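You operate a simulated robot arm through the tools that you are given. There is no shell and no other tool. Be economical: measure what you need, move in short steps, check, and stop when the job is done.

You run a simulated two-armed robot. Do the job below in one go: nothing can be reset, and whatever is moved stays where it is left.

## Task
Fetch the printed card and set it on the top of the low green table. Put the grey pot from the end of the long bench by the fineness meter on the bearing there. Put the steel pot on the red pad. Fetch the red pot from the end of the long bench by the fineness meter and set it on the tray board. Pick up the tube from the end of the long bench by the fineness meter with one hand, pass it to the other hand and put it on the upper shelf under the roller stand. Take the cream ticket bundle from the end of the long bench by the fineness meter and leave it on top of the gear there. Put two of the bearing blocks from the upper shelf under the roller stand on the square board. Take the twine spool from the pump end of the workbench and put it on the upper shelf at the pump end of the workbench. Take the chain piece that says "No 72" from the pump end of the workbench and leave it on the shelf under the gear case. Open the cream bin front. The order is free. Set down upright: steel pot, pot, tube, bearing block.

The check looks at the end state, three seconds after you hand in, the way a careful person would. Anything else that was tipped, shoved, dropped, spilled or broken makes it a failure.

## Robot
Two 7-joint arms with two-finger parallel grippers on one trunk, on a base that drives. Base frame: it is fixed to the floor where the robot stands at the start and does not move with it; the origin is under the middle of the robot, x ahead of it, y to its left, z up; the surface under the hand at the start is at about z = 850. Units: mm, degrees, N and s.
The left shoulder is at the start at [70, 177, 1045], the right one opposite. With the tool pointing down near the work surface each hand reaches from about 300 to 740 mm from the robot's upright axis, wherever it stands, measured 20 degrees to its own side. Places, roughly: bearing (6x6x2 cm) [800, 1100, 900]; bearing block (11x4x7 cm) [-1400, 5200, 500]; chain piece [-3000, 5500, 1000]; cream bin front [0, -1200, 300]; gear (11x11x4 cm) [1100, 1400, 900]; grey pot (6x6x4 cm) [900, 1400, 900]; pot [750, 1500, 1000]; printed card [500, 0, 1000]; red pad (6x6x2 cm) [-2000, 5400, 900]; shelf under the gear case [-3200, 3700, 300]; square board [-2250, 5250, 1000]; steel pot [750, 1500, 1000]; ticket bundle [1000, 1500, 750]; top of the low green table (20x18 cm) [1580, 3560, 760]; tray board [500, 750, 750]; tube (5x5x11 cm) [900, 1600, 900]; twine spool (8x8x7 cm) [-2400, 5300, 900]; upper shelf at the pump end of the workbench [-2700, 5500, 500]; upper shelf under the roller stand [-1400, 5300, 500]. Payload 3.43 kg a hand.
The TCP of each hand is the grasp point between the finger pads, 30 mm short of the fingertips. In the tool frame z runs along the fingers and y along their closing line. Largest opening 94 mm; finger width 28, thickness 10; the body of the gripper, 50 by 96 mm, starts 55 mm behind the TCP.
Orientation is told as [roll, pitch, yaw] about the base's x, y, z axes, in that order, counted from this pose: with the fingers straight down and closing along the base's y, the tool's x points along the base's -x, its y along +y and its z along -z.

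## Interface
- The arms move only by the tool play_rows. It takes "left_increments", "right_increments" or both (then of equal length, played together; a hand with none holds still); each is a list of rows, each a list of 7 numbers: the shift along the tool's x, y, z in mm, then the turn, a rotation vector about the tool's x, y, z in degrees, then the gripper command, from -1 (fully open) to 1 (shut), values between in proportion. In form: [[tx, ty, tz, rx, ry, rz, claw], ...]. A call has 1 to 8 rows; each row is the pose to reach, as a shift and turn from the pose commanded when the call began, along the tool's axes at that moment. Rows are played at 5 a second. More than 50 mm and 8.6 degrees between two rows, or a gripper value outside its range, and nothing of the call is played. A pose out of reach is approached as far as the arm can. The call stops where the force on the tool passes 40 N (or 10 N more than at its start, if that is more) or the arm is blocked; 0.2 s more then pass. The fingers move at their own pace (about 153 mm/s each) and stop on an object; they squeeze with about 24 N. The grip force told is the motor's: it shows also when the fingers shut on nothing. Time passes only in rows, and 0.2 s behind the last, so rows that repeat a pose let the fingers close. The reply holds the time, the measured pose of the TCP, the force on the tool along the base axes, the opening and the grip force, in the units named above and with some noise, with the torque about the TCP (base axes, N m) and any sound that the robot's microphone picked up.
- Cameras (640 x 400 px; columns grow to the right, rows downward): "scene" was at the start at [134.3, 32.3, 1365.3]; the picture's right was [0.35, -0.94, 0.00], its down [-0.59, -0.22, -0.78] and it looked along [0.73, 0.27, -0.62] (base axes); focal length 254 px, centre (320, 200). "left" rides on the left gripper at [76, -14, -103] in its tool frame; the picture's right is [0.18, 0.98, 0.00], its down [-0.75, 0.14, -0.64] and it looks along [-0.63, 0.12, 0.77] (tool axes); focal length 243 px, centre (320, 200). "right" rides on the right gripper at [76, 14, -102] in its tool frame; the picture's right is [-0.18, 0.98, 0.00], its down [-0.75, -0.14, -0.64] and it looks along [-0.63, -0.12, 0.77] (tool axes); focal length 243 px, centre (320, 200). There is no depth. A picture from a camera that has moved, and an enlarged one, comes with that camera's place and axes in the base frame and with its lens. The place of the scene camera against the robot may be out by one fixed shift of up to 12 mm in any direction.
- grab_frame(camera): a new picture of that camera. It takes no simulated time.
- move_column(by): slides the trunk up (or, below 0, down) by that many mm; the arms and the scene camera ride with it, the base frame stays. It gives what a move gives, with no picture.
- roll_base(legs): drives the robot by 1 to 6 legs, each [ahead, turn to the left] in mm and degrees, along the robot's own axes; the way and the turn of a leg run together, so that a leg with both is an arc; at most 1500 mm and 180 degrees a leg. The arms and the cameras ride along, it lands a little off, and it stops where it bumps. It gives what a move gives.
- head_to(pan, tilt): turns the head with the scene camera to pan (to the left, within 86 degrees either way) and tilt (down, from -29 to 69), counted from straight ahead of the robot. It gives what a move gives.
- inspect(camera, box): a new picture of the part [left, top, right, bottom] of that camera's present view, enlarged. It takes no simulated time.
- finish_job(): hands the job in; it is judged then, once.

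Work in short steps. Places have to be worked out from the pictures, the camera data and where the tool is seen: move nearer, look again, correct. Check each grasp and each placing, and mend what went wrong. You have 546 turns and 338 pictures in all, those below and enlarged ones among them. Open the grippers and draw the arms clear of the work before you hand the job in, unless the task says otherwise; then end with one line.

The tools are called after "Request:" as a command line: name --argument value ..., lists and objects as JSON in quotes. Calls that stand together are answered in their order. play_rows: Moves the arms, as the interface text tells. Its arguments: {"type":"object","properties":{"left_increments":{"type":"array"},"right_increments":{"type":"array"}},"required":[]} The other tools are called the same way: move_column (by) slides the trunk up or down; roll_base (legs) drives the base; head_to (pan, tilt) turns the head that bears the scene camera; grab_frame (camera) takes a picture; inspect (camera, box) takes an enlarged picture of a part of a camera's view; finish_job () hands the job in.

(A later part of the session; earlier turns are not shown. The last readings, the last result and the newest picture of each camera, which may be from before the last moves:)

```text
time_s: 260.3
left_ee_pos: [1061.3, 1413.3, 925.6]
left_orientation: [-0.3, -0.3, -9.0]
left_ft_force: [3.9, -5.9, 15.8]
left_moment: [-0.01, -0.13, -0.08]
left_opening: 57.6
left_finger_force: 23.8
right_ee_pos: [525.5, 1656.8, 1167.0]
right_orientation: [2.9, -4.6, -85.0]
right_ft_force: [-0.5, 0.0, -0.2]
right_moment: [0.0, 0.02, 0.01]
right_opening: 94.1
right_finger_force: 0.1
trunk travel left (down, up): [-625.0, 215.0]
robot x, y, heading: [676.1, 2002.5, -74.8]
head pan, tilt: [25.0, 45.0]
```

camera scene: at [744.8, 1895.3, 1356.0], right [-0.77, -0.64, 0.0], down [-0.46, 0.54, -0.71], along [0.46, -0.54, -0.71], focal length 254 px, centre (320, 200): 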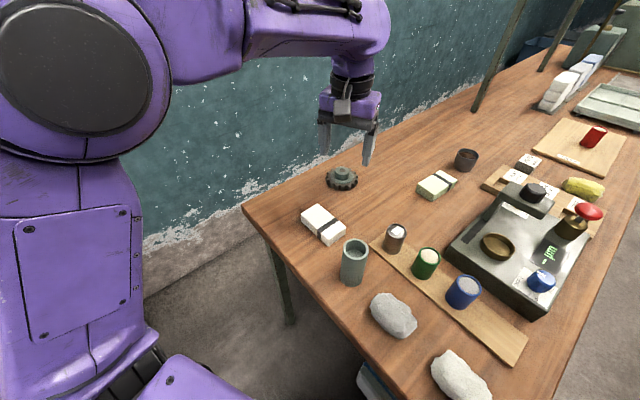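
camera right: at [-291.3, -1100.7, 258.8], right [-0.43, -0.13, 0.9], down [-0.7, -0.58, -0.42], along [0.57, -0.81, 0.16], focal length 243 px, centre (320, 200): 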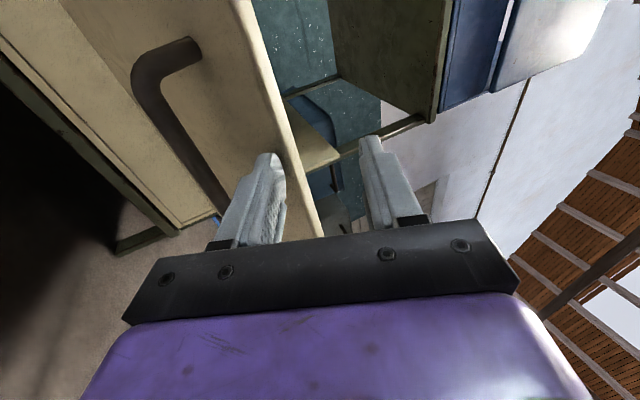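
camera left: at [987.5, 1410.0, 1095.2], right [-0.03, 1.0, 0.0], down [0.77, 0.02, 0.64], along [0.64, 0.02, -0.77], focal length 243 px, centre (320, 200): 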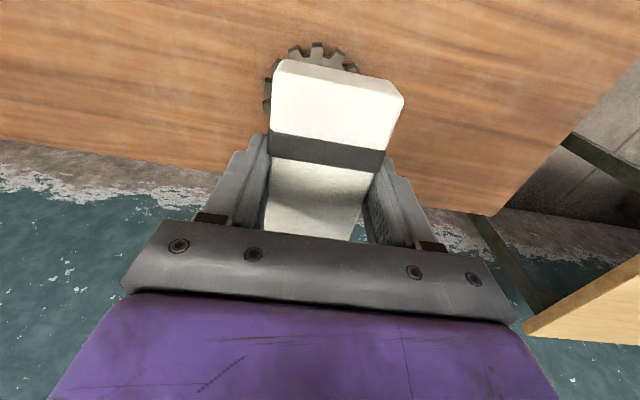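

Contact at 16 N. I release slowly and rise.

Request:
play_rows --left_increments '[[0, 0, -2, 0, 0, 0, 0.8], [0, 0, -2, 0, 0, 0, -0.35], [0, 0, -2, 0, 0, 0, -0.6], [0, 0, -2, 0, 0, 0, -0.8], [0, 0, -30, 0, 0, 0, -0.8], [0, 0, -75, 0, 0, 0, -0.8], [0, 0, -120, 0, 0, 0, -0.8], [0, 0, -160, 0, 0, 0, -0.8]]'

Request:
inspect --camera "scene" --box '[290, 130, 410, 220]'

Request:
grab_frame --camera "left"

```text
time_s: 262.1
left_ee_pos: [1065.3, 1429.4, 1076.0]
left_orientation: [-0.2, -0.2, -9.0]
left_ft_force: [-0.4, 0.4, 0.8]
left_moment: [-0.01, -0.02, 0.0]
left_opening: 84.9
left_finger_force: 0.1
left hand out of reach, approached as far as the arm can: row 7, 8
right_ee_pos: [527.1, 1657.0, 1168.0]
right_orientation: [2.9, -4.6, -85.1]
right_ft_force: [0.3, 0.0, -0.2]
right_moment: [-0.02, -0.03, -0.01]
right_opening: 94.1
right_finger_force: 0.0
trunk travel left (down, up): [-625.0, 215.0]
robot x, y, heading: [672.2, 2003.8, -75.0]
head pan, tilt: [25.0, 45.0]
```

```text
4.44 times, centred on (350, 175) of scene
camera zoom: at [744.5, 1896.9, 1356.1], right [-0.76, -0.64, 0.0], down [-0.46, 0.54, -0.71], along [0.46, -0.54, -0.71], focal length 1130 px, centre (187, 311)
```

zoom: 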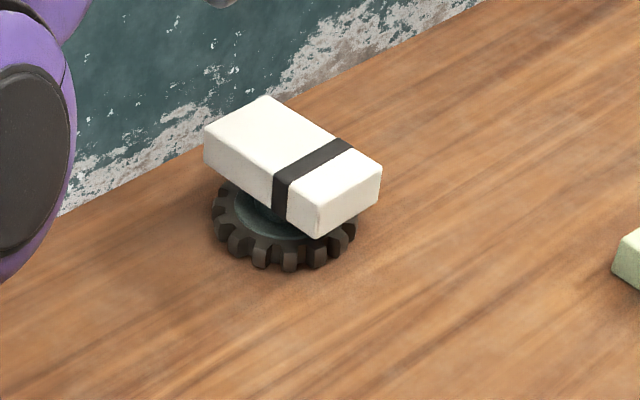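

```text
235 pictures are left
camera left: at [987.8, 1427.6, 1176.7], right [-0.03, 1.0, 0.0], down [0.76, 0.02, 0.64], along [0.64, 0.02, -0.76], focal length 243 px, centre (320, 200)
```

left: 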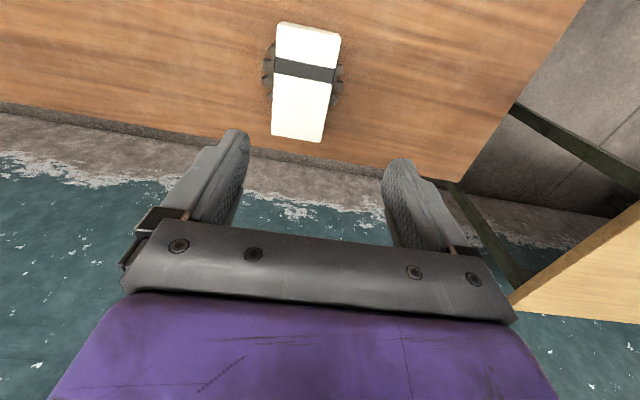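

The bundle lies level on the hub. Next the tube with the left hand: I move above it.

Request:
play_rows --left_increments '[[33, 26, 0, 0, 0, 0, -0.8], [66, 52, 0, 0, 0, 0, -0.8], [99, 77, 5, 0, 0, 0, -0.8], [132, 103, 10, 0, 0, 0, -0.8], [166, 129, 15, 0, 0, 0, -0.8], [199, 155, 20, 0, 0, 0, -0.8], [225, 175, 20, 0, 0, 0, -0.8]]'

Request:
grab_frame --camera "left"

```text
time_s: 263.7
left_ee_pos: [856.3, 1434.9, 1114.6]
left_orientation: [0.0, -0.4, -9.1]
left_ft_force: [-0.4, -0.3, 0.2]
left_moment: [0.0, -0.07, -0.03]
left_opening: 84.7
left_finger_force: 0.2
left hand out of reach, approached as far as the arm can: row 1, 2, 3, 4, 5, 6, 7
right_ee_pos: [524.3, 1655.8, 1166.0]
right_orientation: [3.1, -4.6, -85.1]
right_ft_force: [-1.5, 0.2, -0.5]
right_moment: [0.02, -0.04, 0.0]
right_opening: 94.0
right_finger_force: 0.0
trunk travel left (down, up): [-625.0, 215.0]
robot x, y, heading: [676.6, 2002.9, -74.8]
head pan, tilt: [25.0, 45.0]
```

```text
234 pictures are left
camera left: at [779.0, 1433.0, 1215.9], right [-0.03, 1.0, 0.0], down [0.76, 0.02, 0.65], along [0.65, 0.02, -0.76], focal length 243 px, centre (320, 200)
```

left: 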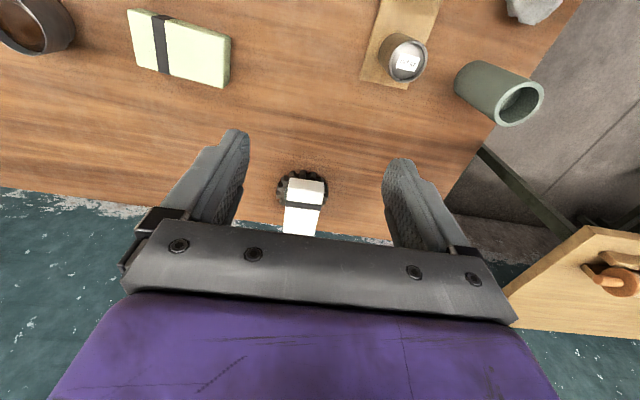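

The hand's yaw limits reach near the body. I rotate it back toward natural yaw (the tube is round).

Request:
play_rows --left_increments '[[0, 0, 0, 0, 0, 8.5, -0.8], [0, 0, 0, 0, 0, 17, -0.8], [0, 0, 0, 0, 0, 25.5, -0.8], [0, 0, 0, 0, 0, 34, -0.8], [0, 0, 0, 0, 0, 42.5, -0.8], [0, 0, 0, 0, 0, 51, -0.8]]'

```text
time_s: 265.1
left_ee_pos: [858.6, 1437.2, 1115.1]
left_orientation: [0.2, -0.1, -60.1]
left_ft_force: [-0.7, -0.6, 0.0]
left_moment: [-0.02, 0.01, -0.01]
left_opening: 84.7
left_finger_force: 0.1
left hand out of reach, approached as far as the arm can: row 1, 2, 3, 4, 5, 6
right_ee_pos: [526.9, 1655.9, 1166.3]
right_orientation: [3.0, -4.6, -85.1]
right_ft_force: [0.5, 0.1, 0.8]
right_moment: [-0.02, 0.01, 0.01]
right_opening: 94.0
right_finger_force: 0.1
trunk travel left (down, up): [-625.0, 215.0]
robot x, y, heading: [675.7, 2001.4, -74.6]
head pan, tilt: [25.0, 45.0]
```

Request:
play_rows --left_increments '[[20, 12, 10, 0, 0, 4, -0.8], [45, 27, 20, 0, 0, 8, -0.8], [70, 42, 30, 0, 0, 8, -0.8]]'

Request:
grab_frame --camera "scene"

```text
time_s: 265.9
left_ee_pos: [857.8, 1446.5, 1134.1]
left_orientation: [0.2, -0.1, -68.0]
left_ft_force: [0.2, -0.1, 0.7]
left_moment: [0.01, -0.01, -0.01]
left_opening: 84.6
left_finger_force: 0.0
left hand out of reach, approached as far as the arm can: row 1, 2, 3
right_ee_pos: [526.3, 1654.9, 1166.3]
right_orientation: [2.9, -4.7, -85.2]
right_ft_force: [-0.9, 0.1, -0.6]
right_moment: [0.0, 0.0, 0.0]
right_opening: 93.9
right_finger_force: 0.0
trunk travel left (down, up): [-625.0, 215.0]
robot x, y, heading: [673.8, 2006.0, -75.0]
head pan, tilt: [25.0, 45.0]
```

```text
233 pictures are left
camera scene: at [744.8, 1894.6, 1355.9], right [-0.76, -0.64, 0.0], down [-0.46, 0.54, -0.71], along [0.46, -0.54, -0.71], focal length 254 px, centre (320, 200)
```

scene: 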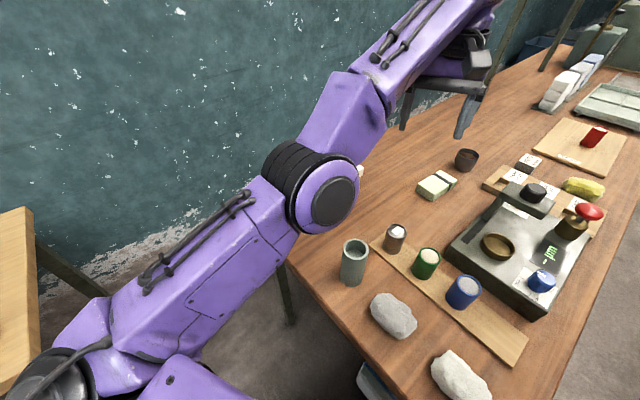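

The elbow folded forward into an awkward posture above the tube. I back the base away to sort the arm out in free space.

Request:
roll_base --legs '[[-330, 0]]'

Request:
play_rows --left_increments '[[-40, 10, 0, 0, 0, 0, -0.8], [-40, 55, 0, 0, 0, 0, -0.8], [-40, 100, 0, 0, 0, 0, -0.8], [-40, 145, 0, 0, 0, 0, -0.8], [-40, 190, 0, 0, 0, 0, -0.8]]'

Request:
grab_frame --camera "scene"

```text
time_s: 268.1
left_ee_pos: [770.4, 1767.9, 1134.8]
left_orientation: [0.2, -0.2, -68.0]
left_ft_force: [0.4, 0.2, -1.0]
left_moment: [-0.05, -0.02, -0.01]
left_opening: 84.7
left_finger_force: 0.0
right_ee_pos: [439.8, 1978.1, 1167.1]
right_orientation: [2.9, -4.5, -85.0]
right_ft_force: [0.0, -0.1, 0.4]
right_moment: [-0.02, 0.03, 0.02]
right_opening: 93.9
right_finger_force: 0.1
trunk travel left (down, up): [-625.0, 215.0]
robot x, y, heading: [591.0, 2324.0, -74.6]
head pan, tilt: [25.0, 45.0]
```

```text
time_s: 269.3
left_ee_pos: [964.7, 1804.6, 1134.4]
left_orientation: [0.0, -0.1, -68.0]
left_ft_force: [-0.2, 0.6, 0.2]
left_moment: [-0.01, 0.06, 0.01]
left_opening: 84.6
left_finger_force: 0.0
left hand out of reach, approached as far as the arm can: row 1, 2
right_ee_pos: [441.9, 1978.9, 1167.3]
right_orientation: [2.7, -4.6, -85.0]
right_ft_force: [-0.1, 0.0, 0.4]
right_moment: [0.01, 0.02, -0.02]
right_opening: 94.0
right_finger_force: 0.1
trunk travel left (down, up): [-625.0, 215.0]
robot x, y, heading: [590.5, 2326.0, -74.7]
head pan, tilt: [25.0, 45.0]
```

```text
232 pictures are left
camera scene: at [659.4, 2218.6, 1356.0], right [-0.76, -0.65, 0.0], down [-0.46, 0.54, -0.71], along [0.46, -0.54, -0.71], focal length 254 px, centre (320, 200)
```

scene: 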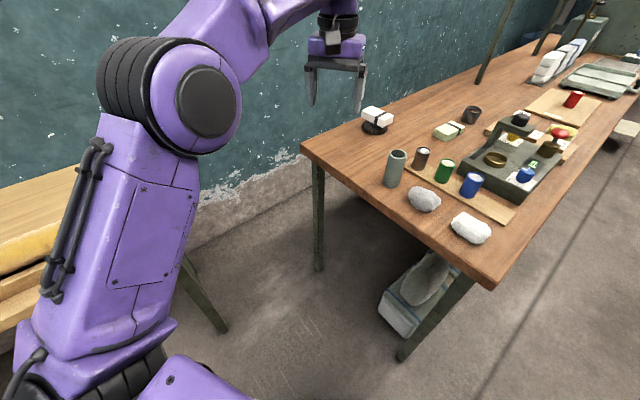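

Arm is natural again, bench undisturbed. From a stance near [560,2020] heading -45 the right hand can take the steel pot and the left the tube. I retract the left hand a bit and go.

Request:
play_rows --left_increments '[[45, 0, 0, 0, 0, 0, -0.8], [90, 0, 0, 0, 0, 0, -0.8], [135, 0, 0, 0, 0, 0, -0.8]]'

Request:
roll_base --legs '[[0, -20.7], [295, 0], [0, 50]]'

Request:
head_to --pan -10 --tilt 45

Request:
grab_frame --camera "scene"

Request:
grab_frame --camera "right"

```text
time_s: 270.1
left_ee_pos: [914.0, 1930.0, 1135.1]
left_orientation: [0.1, -0.1, -67.9]
left_ft_force: [1.3, 0.7, -0.8]
left_moment: [-0.06, 0.07, -0.01]
left_opening: 84.3
left_finger_force: 0.0
right_ee_pos: [441.4, 1979.1, 1167.2]
right_orientation: [2.7, -4.6, -85.0]
right_ft_force: [0.7, 0.0, 0.1]
right_moment: [0.0, 0.03, 0.01]
right_opening: 93.9
right_finger_force: 0.0
trunk travel left (down, up): [-625.0, 215.0]
robot x, y, heading: [594.9, 2324.1, -74.9]
head pan, tilt: [25.0, 45.0]
```

```text
time_s: 273.5
left_ee_pos: [722.5, 1535.4, 1134.9]
left_orientation: [0.2, 0.0, -88.6]
left_ft_force: [0.4, -0.1, -0.3]
left_moment: [-0.01, -0.01, -0.01]
left_opening: 84.7
left_finger_force: 0.1
right_ee_pos: [298.4, 1749.3, 1166.9]
right_orientation: [3.0, -4.5, -105.6]
right_ft_force: [0.8, -0.4, 0.4]
right_moment: [0.01, 0.0, 0.01]
right_opening: 94.0
right_finger_force: 0.1
trunk travel left (down, up): [-625.0, 215.0]
robot x, y, heading: [560.9, 2021.5, -95.5]
head pan, tilt: [25.0, 45.0]
stopped in leg 2: the robot was blocked; the commanded pose is now the measured one
```

```text
time_s: 274.5
left_ee_pos: [723.7, 1535.7, 1134.1]
left_orientation: [0.1, -0.2, -88.7]
left_ft_force: [-0.4, 0.4, 0.6]
left_moment: [0.01, -0.04, 0.0]
left_opening: 84.7
left_finger_force: 0.1
right_ee_pos: [300.0, 1747.5, 1167.6]
right_orientation: [2.9, -4.5, -105.7]
right_ft_force: [0.6, 0.2, -0.2]
right_moment: [-0.03, 0.0, 0.04]
right_opening: 93.8
right_finger_force: 0.1
trunk travel left (down, up): [-625.0, 215.0]
robot x, y, heading: [562.0, 2022.9, -95.5]
head pan, tilt: [-10.0, 45.0]
```

```text
231 pictures are left
camera scene: at [537.6, 1896.1, 1355.9], right [-0.96, 0.26, 0.0], down [0.19, 0.68, -0.71], along [-0.19, -0.68, -0.71], focal length 254 px, centre (320, 200)
```

scene: 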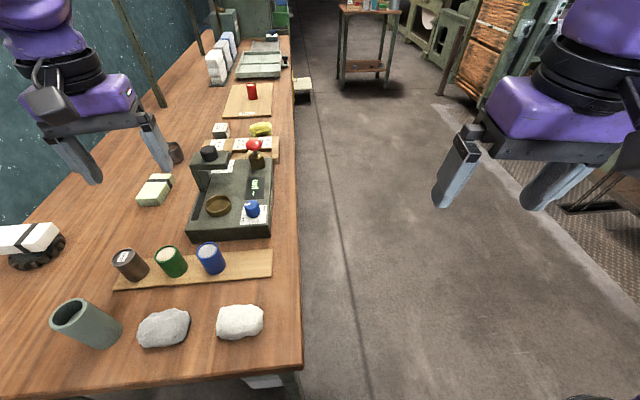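

```text
230 pictures are left
camera right: at [330.9, 1826.8, 1262.9], right [0.9, -0.44, 0.06], down [-0.36, -0.63, 0.69], along [-0.26, -0.64, -0.72], focal length 243 px, centre (320, 200)
```

right: 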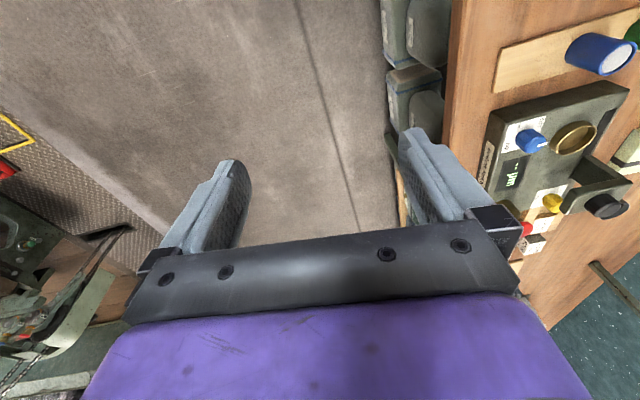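

I finish the turn to heading -45 (backing 20 mm first).

Request:
roll_base --legs '[[-25, 0], [0, 50]]'

Request:
grab_frame --camera "right"

Request:
grab_frame --camera "scene"

```text
time_s: 277.6
left_ee_pos: [1042.6, 1864.0, 1134.9]
left_orientation: [0.3, -0.2, -38.0]
left_ft_force: [-0.1, 1.0, 0.0]
left_moment: [0.03, 0.01, -0.01]
left_opening: 84.3
left_finger_force: 0.1
right_ee_pos: [607.0, 1671.7, 1166.0]
right_orientation: [2.8, -4.6, -55.1]
right_ft_force: [-0.1, -0.1, -0.4]
right_moment: [0.01, 0.0, 0.0]
right_opening: 93.9
right_finger_force: 0.1
trunk travel left (down, up): [-625.0, 215.0]
robot x, y, heading: [558.3, 2043.5, -44.7]
head pan, tilt: [-10.0, 45.0]
```

```text
229 pictures are left
camera right: at [567.8, 1745.6, 1262.9], right [0.91, 0.41, 0.06], down [0.26, -0.67, 0.69], along [0.33, -0.61, -0.72], focal length 243 px, centre (320, 200)
```

right: 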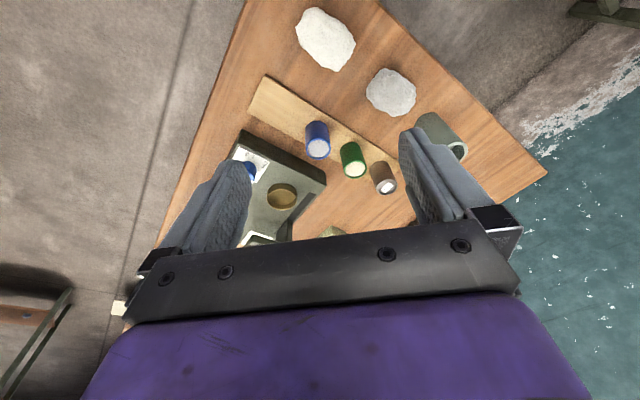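

```text
228 pictures are left
camera scene: at [648.6, 1948.0, 1356.0], right [-0.82, -0.58, 0.0], down [-0.41, 0.58, -0.71], along [0.41, -0.58, -0.71], focal length 254 px, centre (320, 200)
```

scene: 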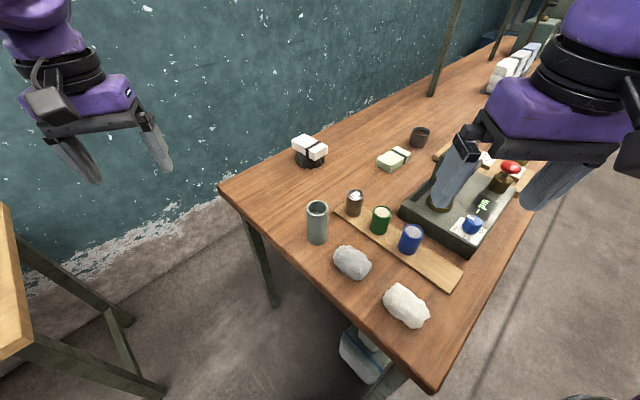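

Steel pot top is at [836,1531,914] in two views. I bring the right hand over it, levelling and turning so it closes across the board's row.

Request:
play_rows --right_increments '[[-40, 18, 10, 0.5, 0.8, -7, -0.5], [-80, 36, 25, 1, 1.6, -14, -0.5], [-120, 53, 40, 1.4, 2.3, -21, -0.5], [-160, 71, 60, 1.9, 3.1, -28, -0.5], [-200, 89, 80, 2.3, 3.8, -35, -0.5], [-240, 107, 100, 2.8, 4.6, -42, -0.5]]'

Request:
grab_frame --camera "right"

```text
time_s: 279.0
left_ee_pos: [1045.7, 1861.7, 1131.1]
left_orientation: [0.0, 0.2, -38.0]
left_ft_force: [0.5, -0.8, -0.7]
left_moment: [0.04, 0.06, 0.0]
left_opening: 84.4
left_finger_force: 0.1
right_ee_pos: [698.5, 1617.2, 978.3]
right_orientation: [-1.8, -2.7, -26.1]
right_ft_force: [1.3, 0.0, 0.0]
right_moment: [0.03, 0.03, 0.03]
right_opening: 70.4
right_finger_force: 0.0
right hand out of reach, approached as far as the arm can: row 2, 3, 4, 5, 6
trunk travel left (down, up): [-625.0, 215.0]
robot x, y, heading: [563.6, 2046.4, -44.8]
head pan, tilt: [-10.0, 45.0]
```

```text
227 pictures are left
camera right: at [634.0, 1667.8, 1076.3], right [0.6, 0.8, -0.02], down [0.6, -0.43, 0.68], along [0.53, -0.42, -0.73], focal length 243 px, centre (320, 200)
```

right: 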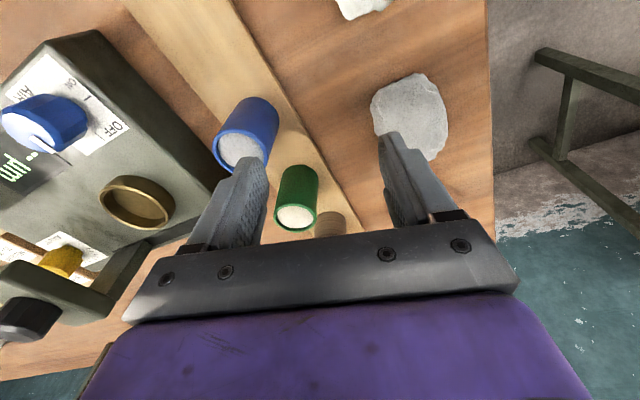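

Reach failed with that yaw and the hand ended low near the pots (no contact). I lift it at once, then turn the base +30° so the wanted yaw is natural.

Request:
play_rows --right_increments '[[0, 0, -45, 0, 0, 0, -0.5], [0, 0, -90, 0, 0, 0, -0.5], [0, 0, -130, 0, 0, 0, -0.5]]'

Request:
grab_frame --camera "scene"

```text
time_s: 279.8
left_ee_pos: [1040.7, 1864.4, 1135.2]
left_orientation: [0.2, -0.2, -38.0]
left_ft_force: [-1.2, -0.6, 0.2]
left_moment: [0.0, 0.0, 0.0]
left_opening: 84.8
left_finger_force: 0.1
right_ee_pos: [661.2, 1666.8, 1040.7]
right_orientation: [-1.7, -3.3, -26.9]
right_ft_force: [-0.1, -0.5, 0.4]
right_moment: [0.02, -0.01, 0.0]
right_opening: 70.4
right_finger_force: 0.0
right hand out of reach, approached as far as the arm can: row 1, 2, 3
trunk travel left (down, up): [-625.0, 215.0]
robot x, y, heading: [562.4, 2046.2, -45.0]
head pan, tilt: [-10.0, 45.0]
```

```text
226 pictures are left
camera scene: at [647.6, 1949.3, 1356.1], right [-0.82, -0.58, 0.0], down [-0.41, 0.58, -0.71], along [0.41, -0.58, -0.71], focal length 254 px, centre (320, 200)
```

scene: 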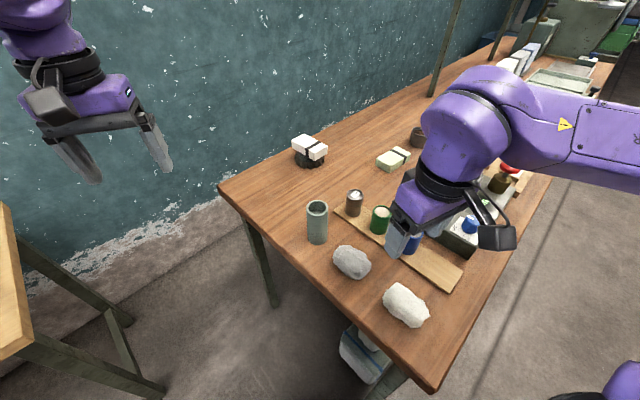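

Request:
roll_base --legs '[[0, 30]]'

Request:
play_rows --right_increments '[[0, 0, -30, 0, 0, 0, -0.5], [-30, 0, -30, 0, 0, 0, -0.5], [-60, 0, -30, 0, 0, 0, -0.5]]'

Request:
grab_frame --camera "scene"

```text
time_s: 281.6
left_ee_pos: [1068.7, 2126.9, 1134.6]
left_orientation: [0.1, -0.1, -8.2]
left_ft_force: [-0.6, -0.5, 0.5]
left_moment: [0.05, -0.05, 0.0]
left_opening: 84.5
left_finger_force: 0.1
right_ee_pos: [839.2, 1767.4, 1039.1]
right_orientation: [-1.7, -3.1, 3.1]
right_ft_force: [0.8, -0.9, 0.1]
right_moment: [-0.03, -0.01, 0.01]
right_opening: 70.6
right_finger_force: 0.1
trunk travel left (down, up): [-625.0, 215.0]
robot x, y, heading: [565.9, 2048.2, -14.7]
head pan, tilt: [-10.0, 45.0]
```

```text
time_s: 282.4
left_ee_pos: [1070.3, 2126.2, 1135.0]
left_orientation: [0.2, -0.1, -8.2]
left_ft_force: [0.6, -1.0, -0.6]
left_moment: [0.04, 0.0, -0.01]
left_opening: 84.6
left_finger_force: 0.0
right_ee_pos: [827.2, 1774.0, 1058.5]
right_orientation: [-1.8, -3.6, 2.5]
right_ft_force: [1.1, 0.8, -0.3]
right_moment: [-0.01, 0.0, -0.01]
right_opening: 70.8
right_finger_force: 0.0
right hand out of reach, approached as far as the arm can: row 1, 2, 3
trunk travel left (down, up): [-625.0, 215.0]
robot x, y, heading: [565.1, 2048.2, -14.9]
head pan, tilt: [-10.0, 45.0]
```

```text
225 pictures are left
camera scene: at [688.8, 2001.5, 1355.9], right [-0.42, -0.91, 0.0], down [-0.64, 0.3, -0.71], along [0.64, -0.3, -0.71], focal length 254 px, centre (320, 200)
```

scene: 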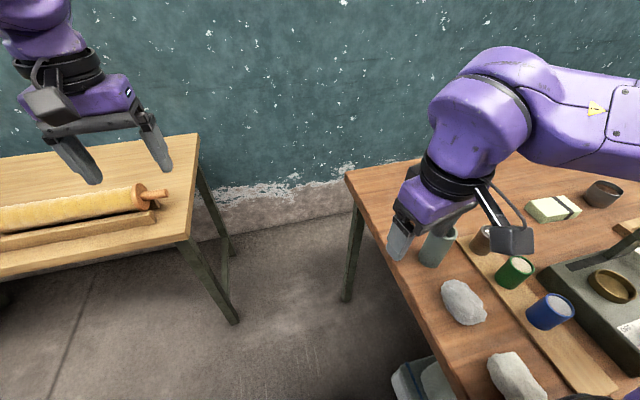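

The commanded pose seems to linger at the unreachable target. I turn the hand back toward natural yaw while pulling the command inward.

Request:
play_rows --right_increments '[[40, 0, 0, 0, 0, 8.5, -0.5], [80, 0, 20, 0, 0, 17, -0.5], [120, 0, 40, 0, 0, 25.5, -0.5], [150, 0, 60, 0, 0, 34, -0.5], [150, 0, 60, 0, 0, 42, -0.5]]'

Request:
grab_frame --camera "scene"

```text
time_s: 283.6
left_ee_pos: [1070.2, 2126.1, 1134.1]
left_orientation: [0.2, 0.0, -8.3]
left_ft_force: [0.8, 0.2, 0.4]
left_moment: [0.01, 0.0, -0.01]
left_opening: 84.6
left_finger_force: 0.1
right_ee_pos: [732.7, 1757.0, 1054.4]
right_orientation: [0.9, -3.5, -39.2]
right_ft_force: [0.3, -0.9, 0.1]
right_moment: [-0.02, 0.03, 0.0]
right_opening: 70.4
right_finger_force: 0.0
right hand out of reach, approached as far as the arm can: row 2, 3, 4, 5
trunk travel left (down, up): [-625.0, 215.0]
robot x, y, heading: [561.6, 2049.3, -15.2]
head pan, tilt: [-10.0, 45.0]
```

```text
224 pictures are left
camera scene: at [688.5, 2002.4, 1355.9], right [-0.42, -0.91, 0.0], down [-0.64, 0.3, -0.71], along [0.64, -0.3, -0.71], focal length 254 px, centre (320, 200)
```

scene: 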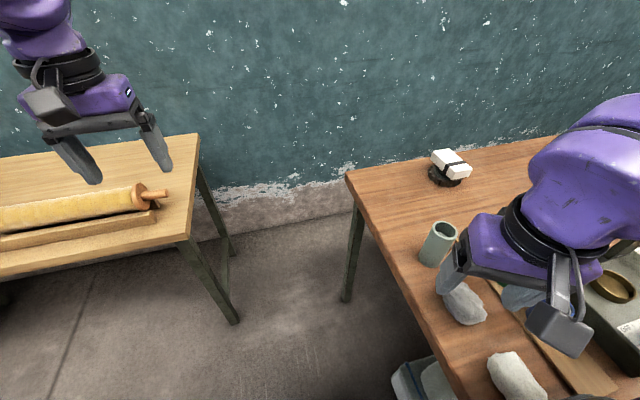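

Now the command follows again. With this yaw the fingers still miss the green pot, so I simply move over to the steel pot.

Request:
play_rows --right_increments '[[-37, -18, -10, 0, 0, 0, -0.5], [-74, -37, -10, 0, 0, 0, -0.5], [-111, -55, -10, 0, 0, 0, -0.5], [-148, -74, -10, 0, 0, 0, -0.5], [-185, -92, -5, 0, 0, 0, -0.5], [-215, -105, 0, 0, 3, 0, -0.5]]'

Request:
grab_frame --camera "right"

Request:
grab_frame --camera "scene"

```text
time_s: 285.1
left_ee_pos: [1070.4, 2126.8, 1133.6]
left_orientation: [0.3, 0.0, -8.2]
left_ft_force: [-0.1, 0.1, 0.8]
left_moment: [0.0, 0.0, 0.02]
left_opening: 84.5
left_finger_force: 0.0
right_ee_pos: [866.9, 1572.5, 1050.1]
right_orientation: [0.9, -0.5, -39.1]
right_ft_force: [0.2, 0.9, -0.2]
right_moment: [0.03, 0.01, 0.02]
right_opening: 70.4
right_finger_force: 0.1
right hand out of reach, approached as far as the arm can: row 4, 5, 6
trunk travel left (down, up): [-625.0, 215.0]
robot x, y, heading: [566.3, 2044.2, -14.8]
head pan, tilt: [-10.0, 45.0]
```

```text
223 pictures are left
camera right: at [816.1, 1630.4, 1150.1], right [0.76, 0.65, 0.02], down [0.49, -0.59, 0.65], along [0.43, -0.49, -0.76], focal length 243 px, centre (320, 200)
```

right: 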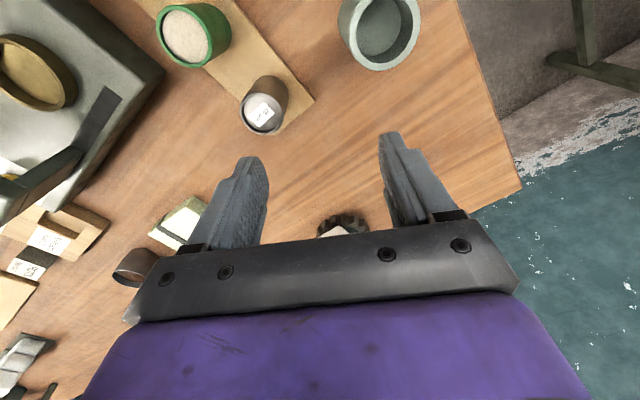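

```text
222 pictures are left
camera scene: at [689.5, 2002.3, 1355.8], right [-0.42, -0.91, 0.0], down [-0.64, 0.3, -0.71], along [0.64, -0.3, -0.71], focal length 254 px, centre (320, 200)
```

scene: 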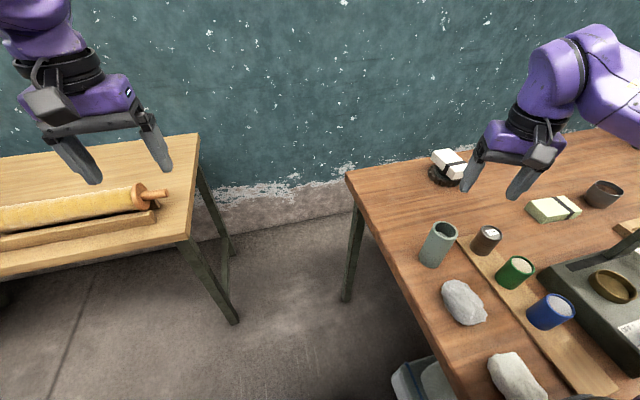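

Nearly there; the right side angle is limiting. I turn the base -15° so the pot is more in front of the right arm.

Request:
roll_base --legs '[[0, -15]]'

Request:
play_rows --right_increments '[[-30, 30, 0, 0, 0, 0, -0.5], [-60, 60, 0, 0, 0, 0, -0.5]]'

Request:
grab_frame --camera "right"

```text
time_s: 286.3
left_ee_pos: [1072.8, 1993.2, 1133.9]
left_orientation: [0.1, -0.2, -23.3]
left_ft_force: [-0.1, 0.7, 0.4]
left_moment: [-0.04, 0.02, 0.04]
left_opening: 84.6
left_finger_force: 0.0
right_ee_pos: [732.2, 1508.8, 1048.6]
right_orientation: [0.9, -0.6, -54.0]
right_ft_force: [0.1, 0.3, 0.6]
right_moment: [-0.01, 0.01, -0.02]
right_opening: 70.5
right_finger_force: 0.1
trunk travel left (down, up): [-625.0, 215.0]
robot x, y, heading: [564.7, 2051.8, -30.1]
head pan, tilt: [-10.0, 45.0]
```

```text
time_s: 286.9
left_ee_pos: [1075.0, 1992.2, 1135.1]
left_orientation: [0.1, 0.0, -23.3]
left_ft_force: [0.1, 0.7, -0.1]
left_moment: [0.0, 0.01, -0.02]
left_opening: 84.6
left_finger_force: 0.1
right_ee_pos: [818.5, 1496.3, 1052.4]
right_orientation: [0.8, -0.5, -54.2]
right_ft_force: [0.2, -0.6, 0.2]
right_moment: [-0.02, 0.03, -0.04]
right_opening: 70.5
right_finger_force: 0.1
trunk travel left (down, up): [-625.0, 215.0]
robot x, y, heading: [559.5, 2046.0, -29.9]
head pan, tilt: [-10.0, 45.0]
```

```text
221 pictures are left
camera right: at [784.3, 1565.0, 1153.0], right [0.9, 0.43, 0.02], down [0.32, -0.69, 0.65], along [0.29, -0.58, -0.76], focal length 243 px, centre (320, 200)
```

right: 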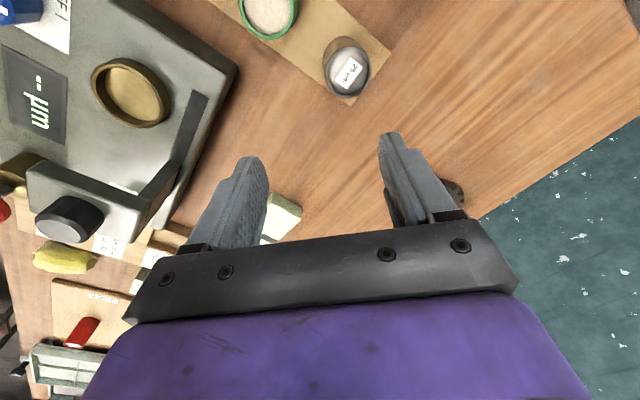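

Pot at [833,1530]. I move over it.

Request:
play_rows --right_increments '[[10, 16, 20, 0, 0, 0, -0.5], [19, 32, 52, 0, 0, 0, -0.5]]'

Request:
grab_frame --camera "right"

```text
time_s: 287.5
left_ee_pos: [1073.4, 1992.0, 1134.8]
left_orientation: [0.2, -0.1, -23.3]
left_ft_force: [0.9, 0.2, 1.1]
left_moment: [0.02, 0.01, -0.02]
left_opening: 84.5
left_finger_force: 0.1
right_ee_pos: [834.5, 1529.7, 1000.7]
right_orientation: [1.0, -0.6, -54.1]
right_ft_force: [0.1, -0.5, 0.5]
right_moment: [0.05, 0.02, 0.0]
right_opening: 70.5
right_finger_force: 0.1
trunk travel left (down, up): [-625.0, 215.0]
robot x, y, heading: [561.9, 2048.4, -30.1]
head pan, tilt: [-10.0, 45.0]
```

```text
220 pictures are left
camera right: at [799.4, 1598.7, 1101.5], right [0.9, 0.43, 0.02], down [0.32, -0.69, 0.65], along [0.29, -0.58, -0.76], focal length 243 px, centre (320, 200)
```

right: 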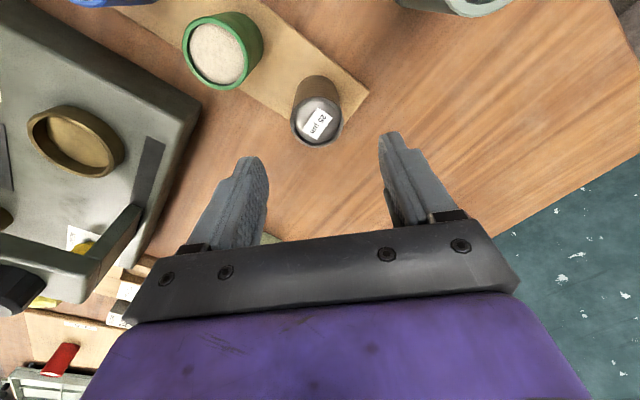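

Aligned. Descend to z≈894 and close.

Request:
play_rows --right_increments '[[0, -1, 40, 0, 0, 0, -0.5], [0, -1, 80, 0, 0, 0, -0.5], [0, -1, 106, 0, 0, 0, -0.5], [0, -1, 106, 0, 0, 0, 1], [0, -1, 106, 0, 0, 0, 1], [0, -1, 106, 0, 0, 0, 1]]'

Request:
play_rows --right_increments '[[0, 0, -40, 0, 0, 0, 1], [0, 0, -85, 0, 0, 0, 1], [0, 0, -130, 0, 0, 0, 1], [0, 0, -170, 0, 0, 0, 1]]'

Request:
grab_frame --camera "right"

```text
time_s: 288.9
left_ee_pos: [1071.6, 1993.6, 1135.4]
left_orientation: [0.2, -0.1, -23.2]
left_ft_force: [0.0, -0.7, -0.9]
left_moment: [0.0, 0.0, -0.01]
left_opening: 84.6
left_finger_force: 0.1
right_ee_pos: [835.2, 1530.6, 893.6]
right_orientation: [0.9, -0.5, -54.1]
right_ft_force: [1.6, -1.7, 4.2]
right_moment: [-0.14, 0.01, 0.06]
right_opening: 41.9
right_finger_force: 24.1
trunk travel left (down, up): [-625.0, 215.0]
robot x, y, heading: [564.8, 2046.6, -29.8]
head pan, tilt: [-10.0, 45.0]
```

```text
time_s: 289.9
left_ee_pos: [1073.2, 1994.1, 1134.1]
left_orientation: [-0.1, -0.1, -23.1]
left_ft_force: [-0.2, 0.0, -0.6]
left_moment: [-0.01, -0.01, 0.04]
left_opening: 84.7
left_finger_force: 0.1
right_ee_pos: [827.5, 1530.4, 1064.7]
right_orientation: [1.0, -0.5, -54.2]
right_ft_force: [0.8, 0.4, -0.6]
right_moment: [0.03, 0.02, 0.0]
right_opening: 41.8
right_finger_force: 24.4
trunk travel left (down, up): [-625.0, 215.0]
robot x, y, heading: [563.4, 2046.5, -30.1]
head pan, tilt: [-10.0, 45.0]
```

```text
219 pictures are left
camera right: at [793.0, 1601.1, 1165.8], right [0.9, 0.43, 0.02], down [0.32, -0.69, 0.65], along [0.29, -0.58, -0.76], focal length 243 px, centre (320, 200)
```

right: 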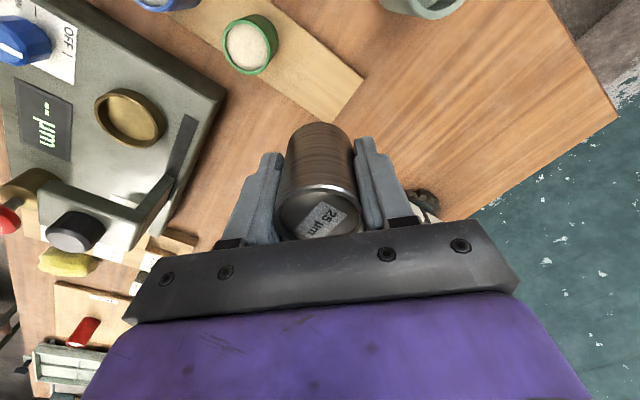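

Steel pot held. Turning the base -45° brings the left hand almost above the tube (and the pot safely over the bench).

Request:
roll_base --legs '[[0, -45]]'

Request:
grab_frame --camera "left"

```text
time_s: 292.4
left_ee_pos: [886.6, 1650.0, 1135.2]
left_orientation: [0.2, -0.1, -68.0]
left_ft_force: [0.9, 0.3, 0.8]
left_moment: [-0.03, -0.01, 0.01]
left_opening: 84.5
left_finger_force: 0.1
right_ee_pos: [386.3, 1494.1, 1063.3]
right_orientation: [1.0, -0.5, -98.9]
right_ft_force: [-0.1, -0.2, -2.0]
right_moment: [0.0, -0.02, 0.01]
right_opening: 41.9
right_finger_force: 23.9
trunk travel left (down, up): [-625.0, 215.0]
robot x, y, heading: [563.4, 2047.3, -75.1]
head pan, tilt: [-10.0, 45.0]
```

```text
218 pictures are left
camera left: at [844.8, 1714.6, 1236.2], right [0.84, 0.54, 0.0], down [0.41, -0.65, 0.64], along [0.35, -0.54, -0.77], focal length 243 px, centre (320, 200)
```

left: 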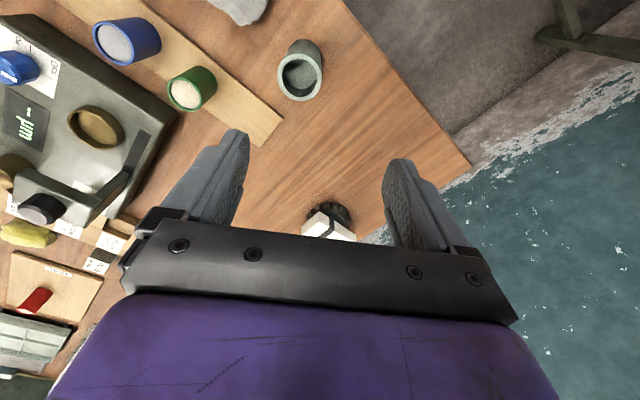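

Tube rim at about [863,1650]. I go above it.

Request:
play_rows --left_increments '[[4, -12, 40, 0, 0, 0, -0.8], [7, -23, 75, 0, 0, 0, -0.8], [7, -23, 103, 0, 0, 0, -0.8]]'

Request:
grab_frame --camera "left"

```text
time_s: 293.2
left_ee_pos: [864.0, 1648.2, 1030.1]
left_orientation: [0.1, -0.2, -67.9]
left_ft_force: [0.2, 1.1, -0.8]
left_moment: [0.0, 0.04, 0.01]
left_opening: 84.5
left_finger_force: 0.1
right_ee_pos: [388.2, 1494.3, 1062.8]
right_orientation: [0.9, -0.6, -98.8]
right_ft_force: [-0.5, 0.4, -1.3]
right_moment: [-0.01, 0.0, 0.01]
right_opening: 41.6
right_finger_force: 24.5
trunk travel left (down, up): [-625.0, 215.0]
robot x, y, heading: [561.1, 2045.4, -74.8]
head pan, tilt: [-10.0, 45.0]
```

```text
217 pictures are left
camera left: at [821.8, 1713.6, 1133.0], right [0.84, 0.54, 0.0], down [0.41, -0.64, 0.64], along [0.35, -0.54, -0.77], focal length 243 px, centre (320, 200)
```

left: 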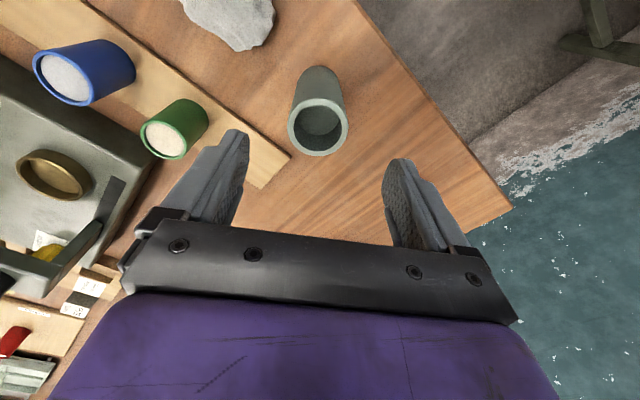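

Aligned. Descend to z≈932 (holding the upper half) and close, then lift.

Request:
play_rows --left_increments '[[2, -1, 40, 0, 0, 0, -0.8], [2, -1, 80, 0, 0, 0, -0.8], [2, -1, 97, 0, 0, 0, -0.8], [2, -1, 97, 0, 0, 0, 1], [2, -1, 97, 0, 0, 0, 1], [2, -1, 97, 0, 0, 0, 1]]'

Request:
play_rows --left_increments '[[0, 0, -40, 0, 0, 0, 1], [0, 0, -85, 0, 0, 0, 1], [0, 0, -130, 0, 0, 0, 1]]'

Request:
grab_frame --camera "left"

```text
time_s: 294.6
left_ee_pos: [862.7, 1647.9, 935.8]
left_orientation: [0.2, -0.1, -68.0]
left_ft_force: [0.1, -0.1, 0.5]
left_moment: [-0.02, 0.0, 0.01]
left_opening: 47.1
left_finger_force: 24.0
right_ee_pos: [386.4, 1493.3, 1062.5]
right_orientation: [0.9, -0.5, -98.9]
right_ft_force: [0.1, -0.5, -0.8]
right_moment: [-0.01, 0.04, 0.01]
right_opening: 41.9
right_finger_force: 24.0
trunk travel left (down, up): [-625.0, 215.0]
robot x, y, heading: [564.7, 2048.1, -74.8]
head pan, tilt: [-10.0, 45.0]
```

```text
time_s: 295.4
left_ee_pos: [861.3, 1649.5, 1067.8]
left_orientation: [0.1, -0.1, -67.9]
left_ft_force: [0.6, -0.7, 0.2]
left_moment: [0.01, 0.02, 0.01]
left_opening: 47.4
left_finger_force: 24.5
right_ee_pos: [389.2, 1494.0, 1064.4]
right_orientation: [0.8, -0.5, -98.9]
right_ft_force: [-0.2, -0.4, -1.5]
right_moment: [-0.03, 0.02, -0.03]
right_opening: 41.7
right_finger_force: 23.7
trunk travel left (down, up): [-625.0, 215.0]
robot x, y, heading: [563.2, 2048.5, -74.7]
head pan, tilt: [-10.0, 45.0]
```

```text
216 pictures are left
camera left: at [820.8, 1715.4, 1169.4], right [0.84, 0.54, 0.0], down [0.41, -0.65, 0.64], along [0.35, -0.54, -0.77], focal length 243 px, centre (320, 200)
```

left: 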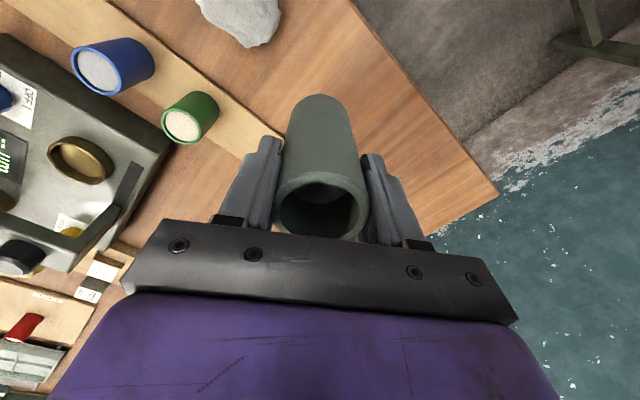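

Both held. I back off, turn toward the far workbench and look.

Request:
roll_base --legs '[[-350, 0], [0, -150]]'

Request:
head_to --pan 0 --tilt 15

Request:
grab_frame --camera "scene"

```text
time_s: 304.0
left_ee_pos: [18.5, 2605.1, 1067.0]
left_orientation: [0.3, -0.1, 139.7]
left_ft_force: [-1.0, -0.3, 0.2]
left_moment: [-0.01, 0.02, 0.04]
left_opening: 47.4
left_finger_force: 24.2
right_ee_pos: [366.0, 2961.9, 1065.5]
right_orientation: [0.9, -0.5, 108.6]
right_ft_force: [-0.1, 0.5, -1.7]
right_moment: [-0.04, -0.04, 0.01]
right_opening: 41.4
right_finger_force: 24.0
trunk travel left (down, up): [-625.0, 215.0]
robot x, y, heading: [467.7, 2390.8, 132.8]
head pan, tilt: [-10.0, 45.0]
```

```text
time_s: 304.9
left_ee_pos: [18.8, 2604.2, 1067.4]
left_orientation: [0.3, -0.1, 139.7]
left_ft_force: [0.9, -0.4, -0.6]
left_moment: [0.0, -0.01, 0.0]
left_opening: 47.2
left_finger_force: 23.9
right_ee_pos: [365.2, 2963.2, 1063.8]
right_orientation: [0.9, -0.6, 108.8]
right_ft_force: [-0.4, 0.0, -1.7]
right_moment: [-0.01, 0.01, -0.03]
right_opening: 41.6
right_finger_force: 24.5
trunk travel left (down, up): [-625.0, 215.0]
robot x, y, heading: [467.3, 2393.4, 132.7]
head pan, tilt: [0.0, 15.0]
```

```text
215 pictures are left
camera scene: at [373.5, 2498.6, 1402.7], right [0.73, 0.68, 0.0], down [0.18, -0.19, -0.97], along [-0.66, 0.71, -0.26], focal length 254 px, centre (320, 200)
```

scene: 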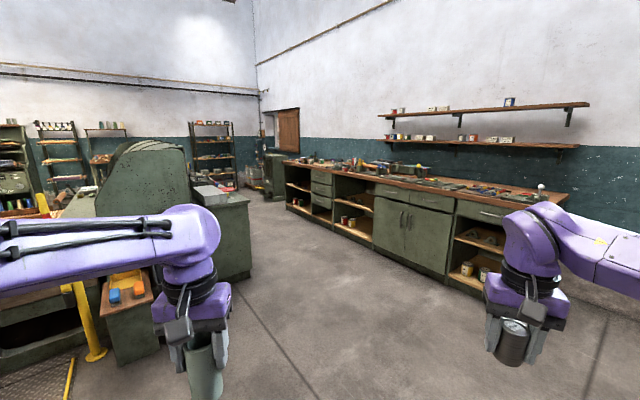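

The workbench runs along the far wall. I enlarge it.

Request:
inspect --camera "scene" --box '[270, 130, 430, 230]'

Request:
inspect --camera "scene" --box '[80, 120, 280, 245]'

```text
4.00 times, centred on (350, 180) of scene
camera zoom: at [373.5, 2498.6, 1402.7], right [0.73, 0.68, 0.0], down [0.18, -0.19, -0.97], along [-0.66, 0.71, -0.26], focal length 1017 px, centre (200, 280)
```

zoom: 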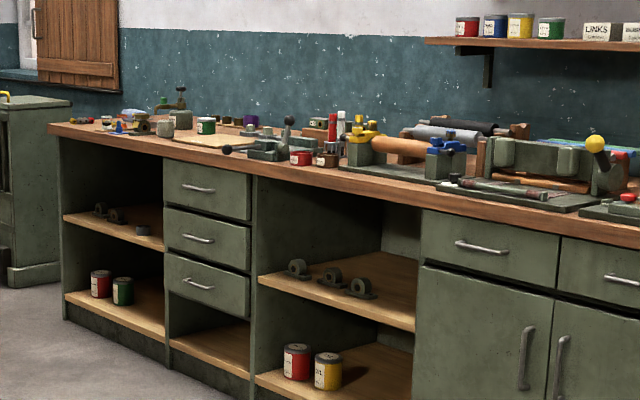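

```text
3.20 times, centred on (180, 182) of scene
camera zoom: at [373.5, 2498.6, 1402.7], right [0.73, 0.68, 0.0], down [0.18, -0.19, -0.97], along [-0.66, 0.71, -0.26], focal length 813 px, centre (768, 256)
```

zoom: 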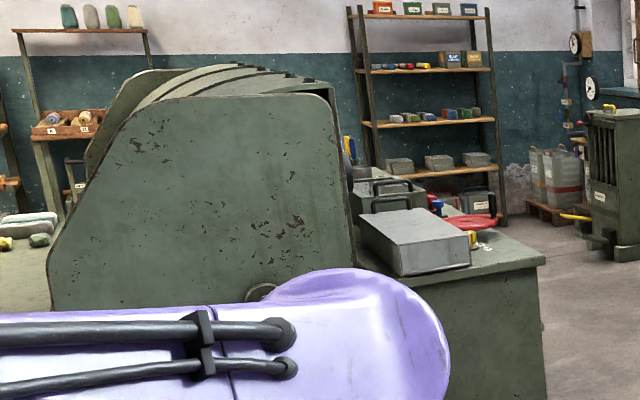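

Roller stand cabinet with three bearing blocks on its upper shelf is visible. I drive to about [-1300,4400] facing the bench.

Request:
roll_base --legs '[[0, -5], [1113, 0], [1113, 0], [0, 32], [450, 0], [0, -83]]'

Request:
head_to --pan 20 --tilt 25

Request:
grab_frame --camera "scene"

```text
time_s: 323.7
left_ee_pos: [-1362.3, 4797.8, 1067.8]
left_orientation: [0.2, -0.1, 83.4]
left_ft_force: [0.5, -0.1, 0.1]
left_moment: [-0.01, -0.02, 0.01]
left_opening: 47.4
left_finger_force: 24.2
right_ee_pos: [-873.2, 4708.4, 1063.5]
right_orientation: [1.0, -0.5, 52.6]
right_ft_force: [0.1, 0.2, -2.0]
right_moment: [0.01, 0.01, 0.02]
right_opening: 42.0
right_finger_force: 24.0
trunk travel left (down, up): [-625.0, 215.0]
robot x, y, heading: [-1292.6, 4306.6, 76.6]
head pan, tilt: [0.0, 15.0]
```

```text
time_s: 324.6
left_ee_pos: [-1362.4, 4798.8, 1065.9]
left_orientation: [0.2, -0.1, 83.5]
left_ft_force: [-0.7, -0.9, -0.1]
left_moment: [0.02, -0.03, -0.01]
left_opening: 46.8
left_finger_force: 23.8
right_ee_pos: [-873.6, 4706.0, 1062.6]
right_orientation: [0.9, -0.5, 52.5]
right_ft_force: [-0.1, -1.1, -2.0]
right_moment: [-0.03, -0.02, 0.0]
right_opening: 41.8
right_finger_force: 24.2
trunk travel left (down, up): [-625.0, 215.0]
robot x, y, heading: [-1294.1, 4305.4, 76.4]
head pan, tilt: [20.0, 25.0]
```

```text
212 pictures are left
camera scene: at [-1287.5, 4448.6, 1386.5], right [0.99, 0.11, 0.0], down [0.05, -0.42, -0.91], along [-0.1, 0.9, -0.42], focal length 254 px, centre (320, 200)
```

scene: 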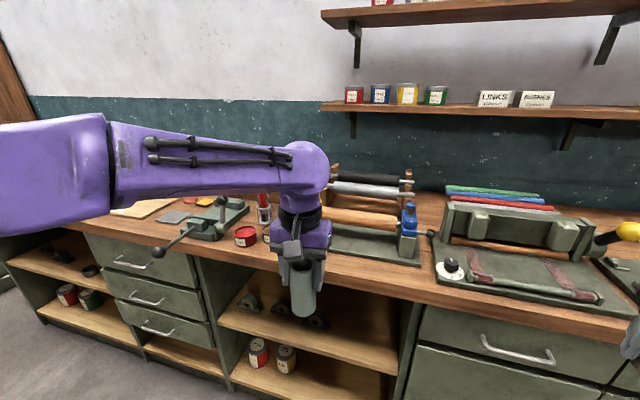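

I need the red pad (around [-2000,5400]); I move left along the bench.

Request:
roll_base --legs '[[0, 92.6], [900, 0], [0, -92]]'

Request:
head_to --pan 0 --tilt 25

Request:
grab_frame --camera "scene"

```text
time_s: 337.1
left_ee_pos: [-2261.8, 4947.5, 1065.9]
left_orientation: [0.2, 0.0, 85.6]
left_ft_force: [1.3, -0.7, -0.5]
left_moment: [0.0, 0.01, -0.01]
left_opening: 47.1
left_finger_force: 24.1
right_ee_pos: [-1768.2, 4875.1, 1063.0]
right_orientation: [0.9, -0.5, 54.8]
right_ft_force: [-0.5, -0.3, -1.4]
right_moment: [0.02, -0.01, -0.01]
right_opening: 41.9
right_finger_force: 23.9
trunk travel left (down, up): [-625.0, 215.0]
robot x, y, heading: [-2169.3, 4454.9, 78.7]
head pan, tilt: [20.0, 25.0]
```

```text
time_s: 337.9
left_ee_pos: [-2263.6, 4947.5, 1066.7]
left_orientation: [0.3, -0.2, 85.6]
left_ft_force: [-0.1, -0.2, -0.2]
left_moment: [-0.01, 0.0, 0.0]
left_opening: 47.0
left_finger_force: 24.2
right_ee_pos: [-1769.4, 4875.6, 1061.5]
right_orientation: [0.9, -0.4, 54.7]
right_ft_force: [-0.5, 0.3, -1.8]
right_moment: [-0.03, 0.0, 0.03]
right_opening: 41.8
right_finger_force: 23.8
trunk travel left (down, up): [-625.0, 215.0]
robot x, y, heading: [-2169.9, 4452.6, 78.9]
head pan, tilt: [0.0, 25.0]
```

```text
211 pictures are left
camera scene: at [-2141.3, 4599.3, 1386.5], right [0.98, -0.19, 0.0], down [-0.08, -0.41, -0.91], along [0.18, 0.89, -0.42], focal length 254 px, centre (320, 200)
```

scene: 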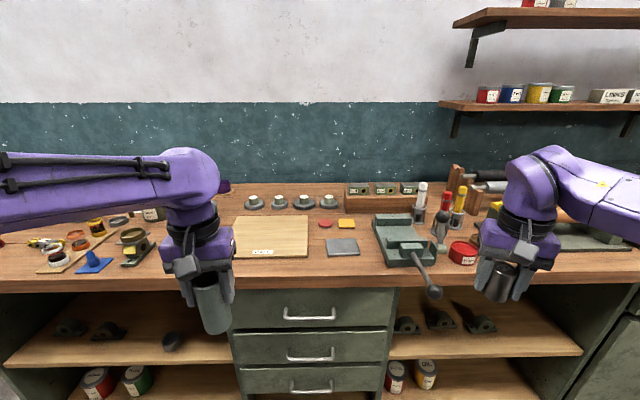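

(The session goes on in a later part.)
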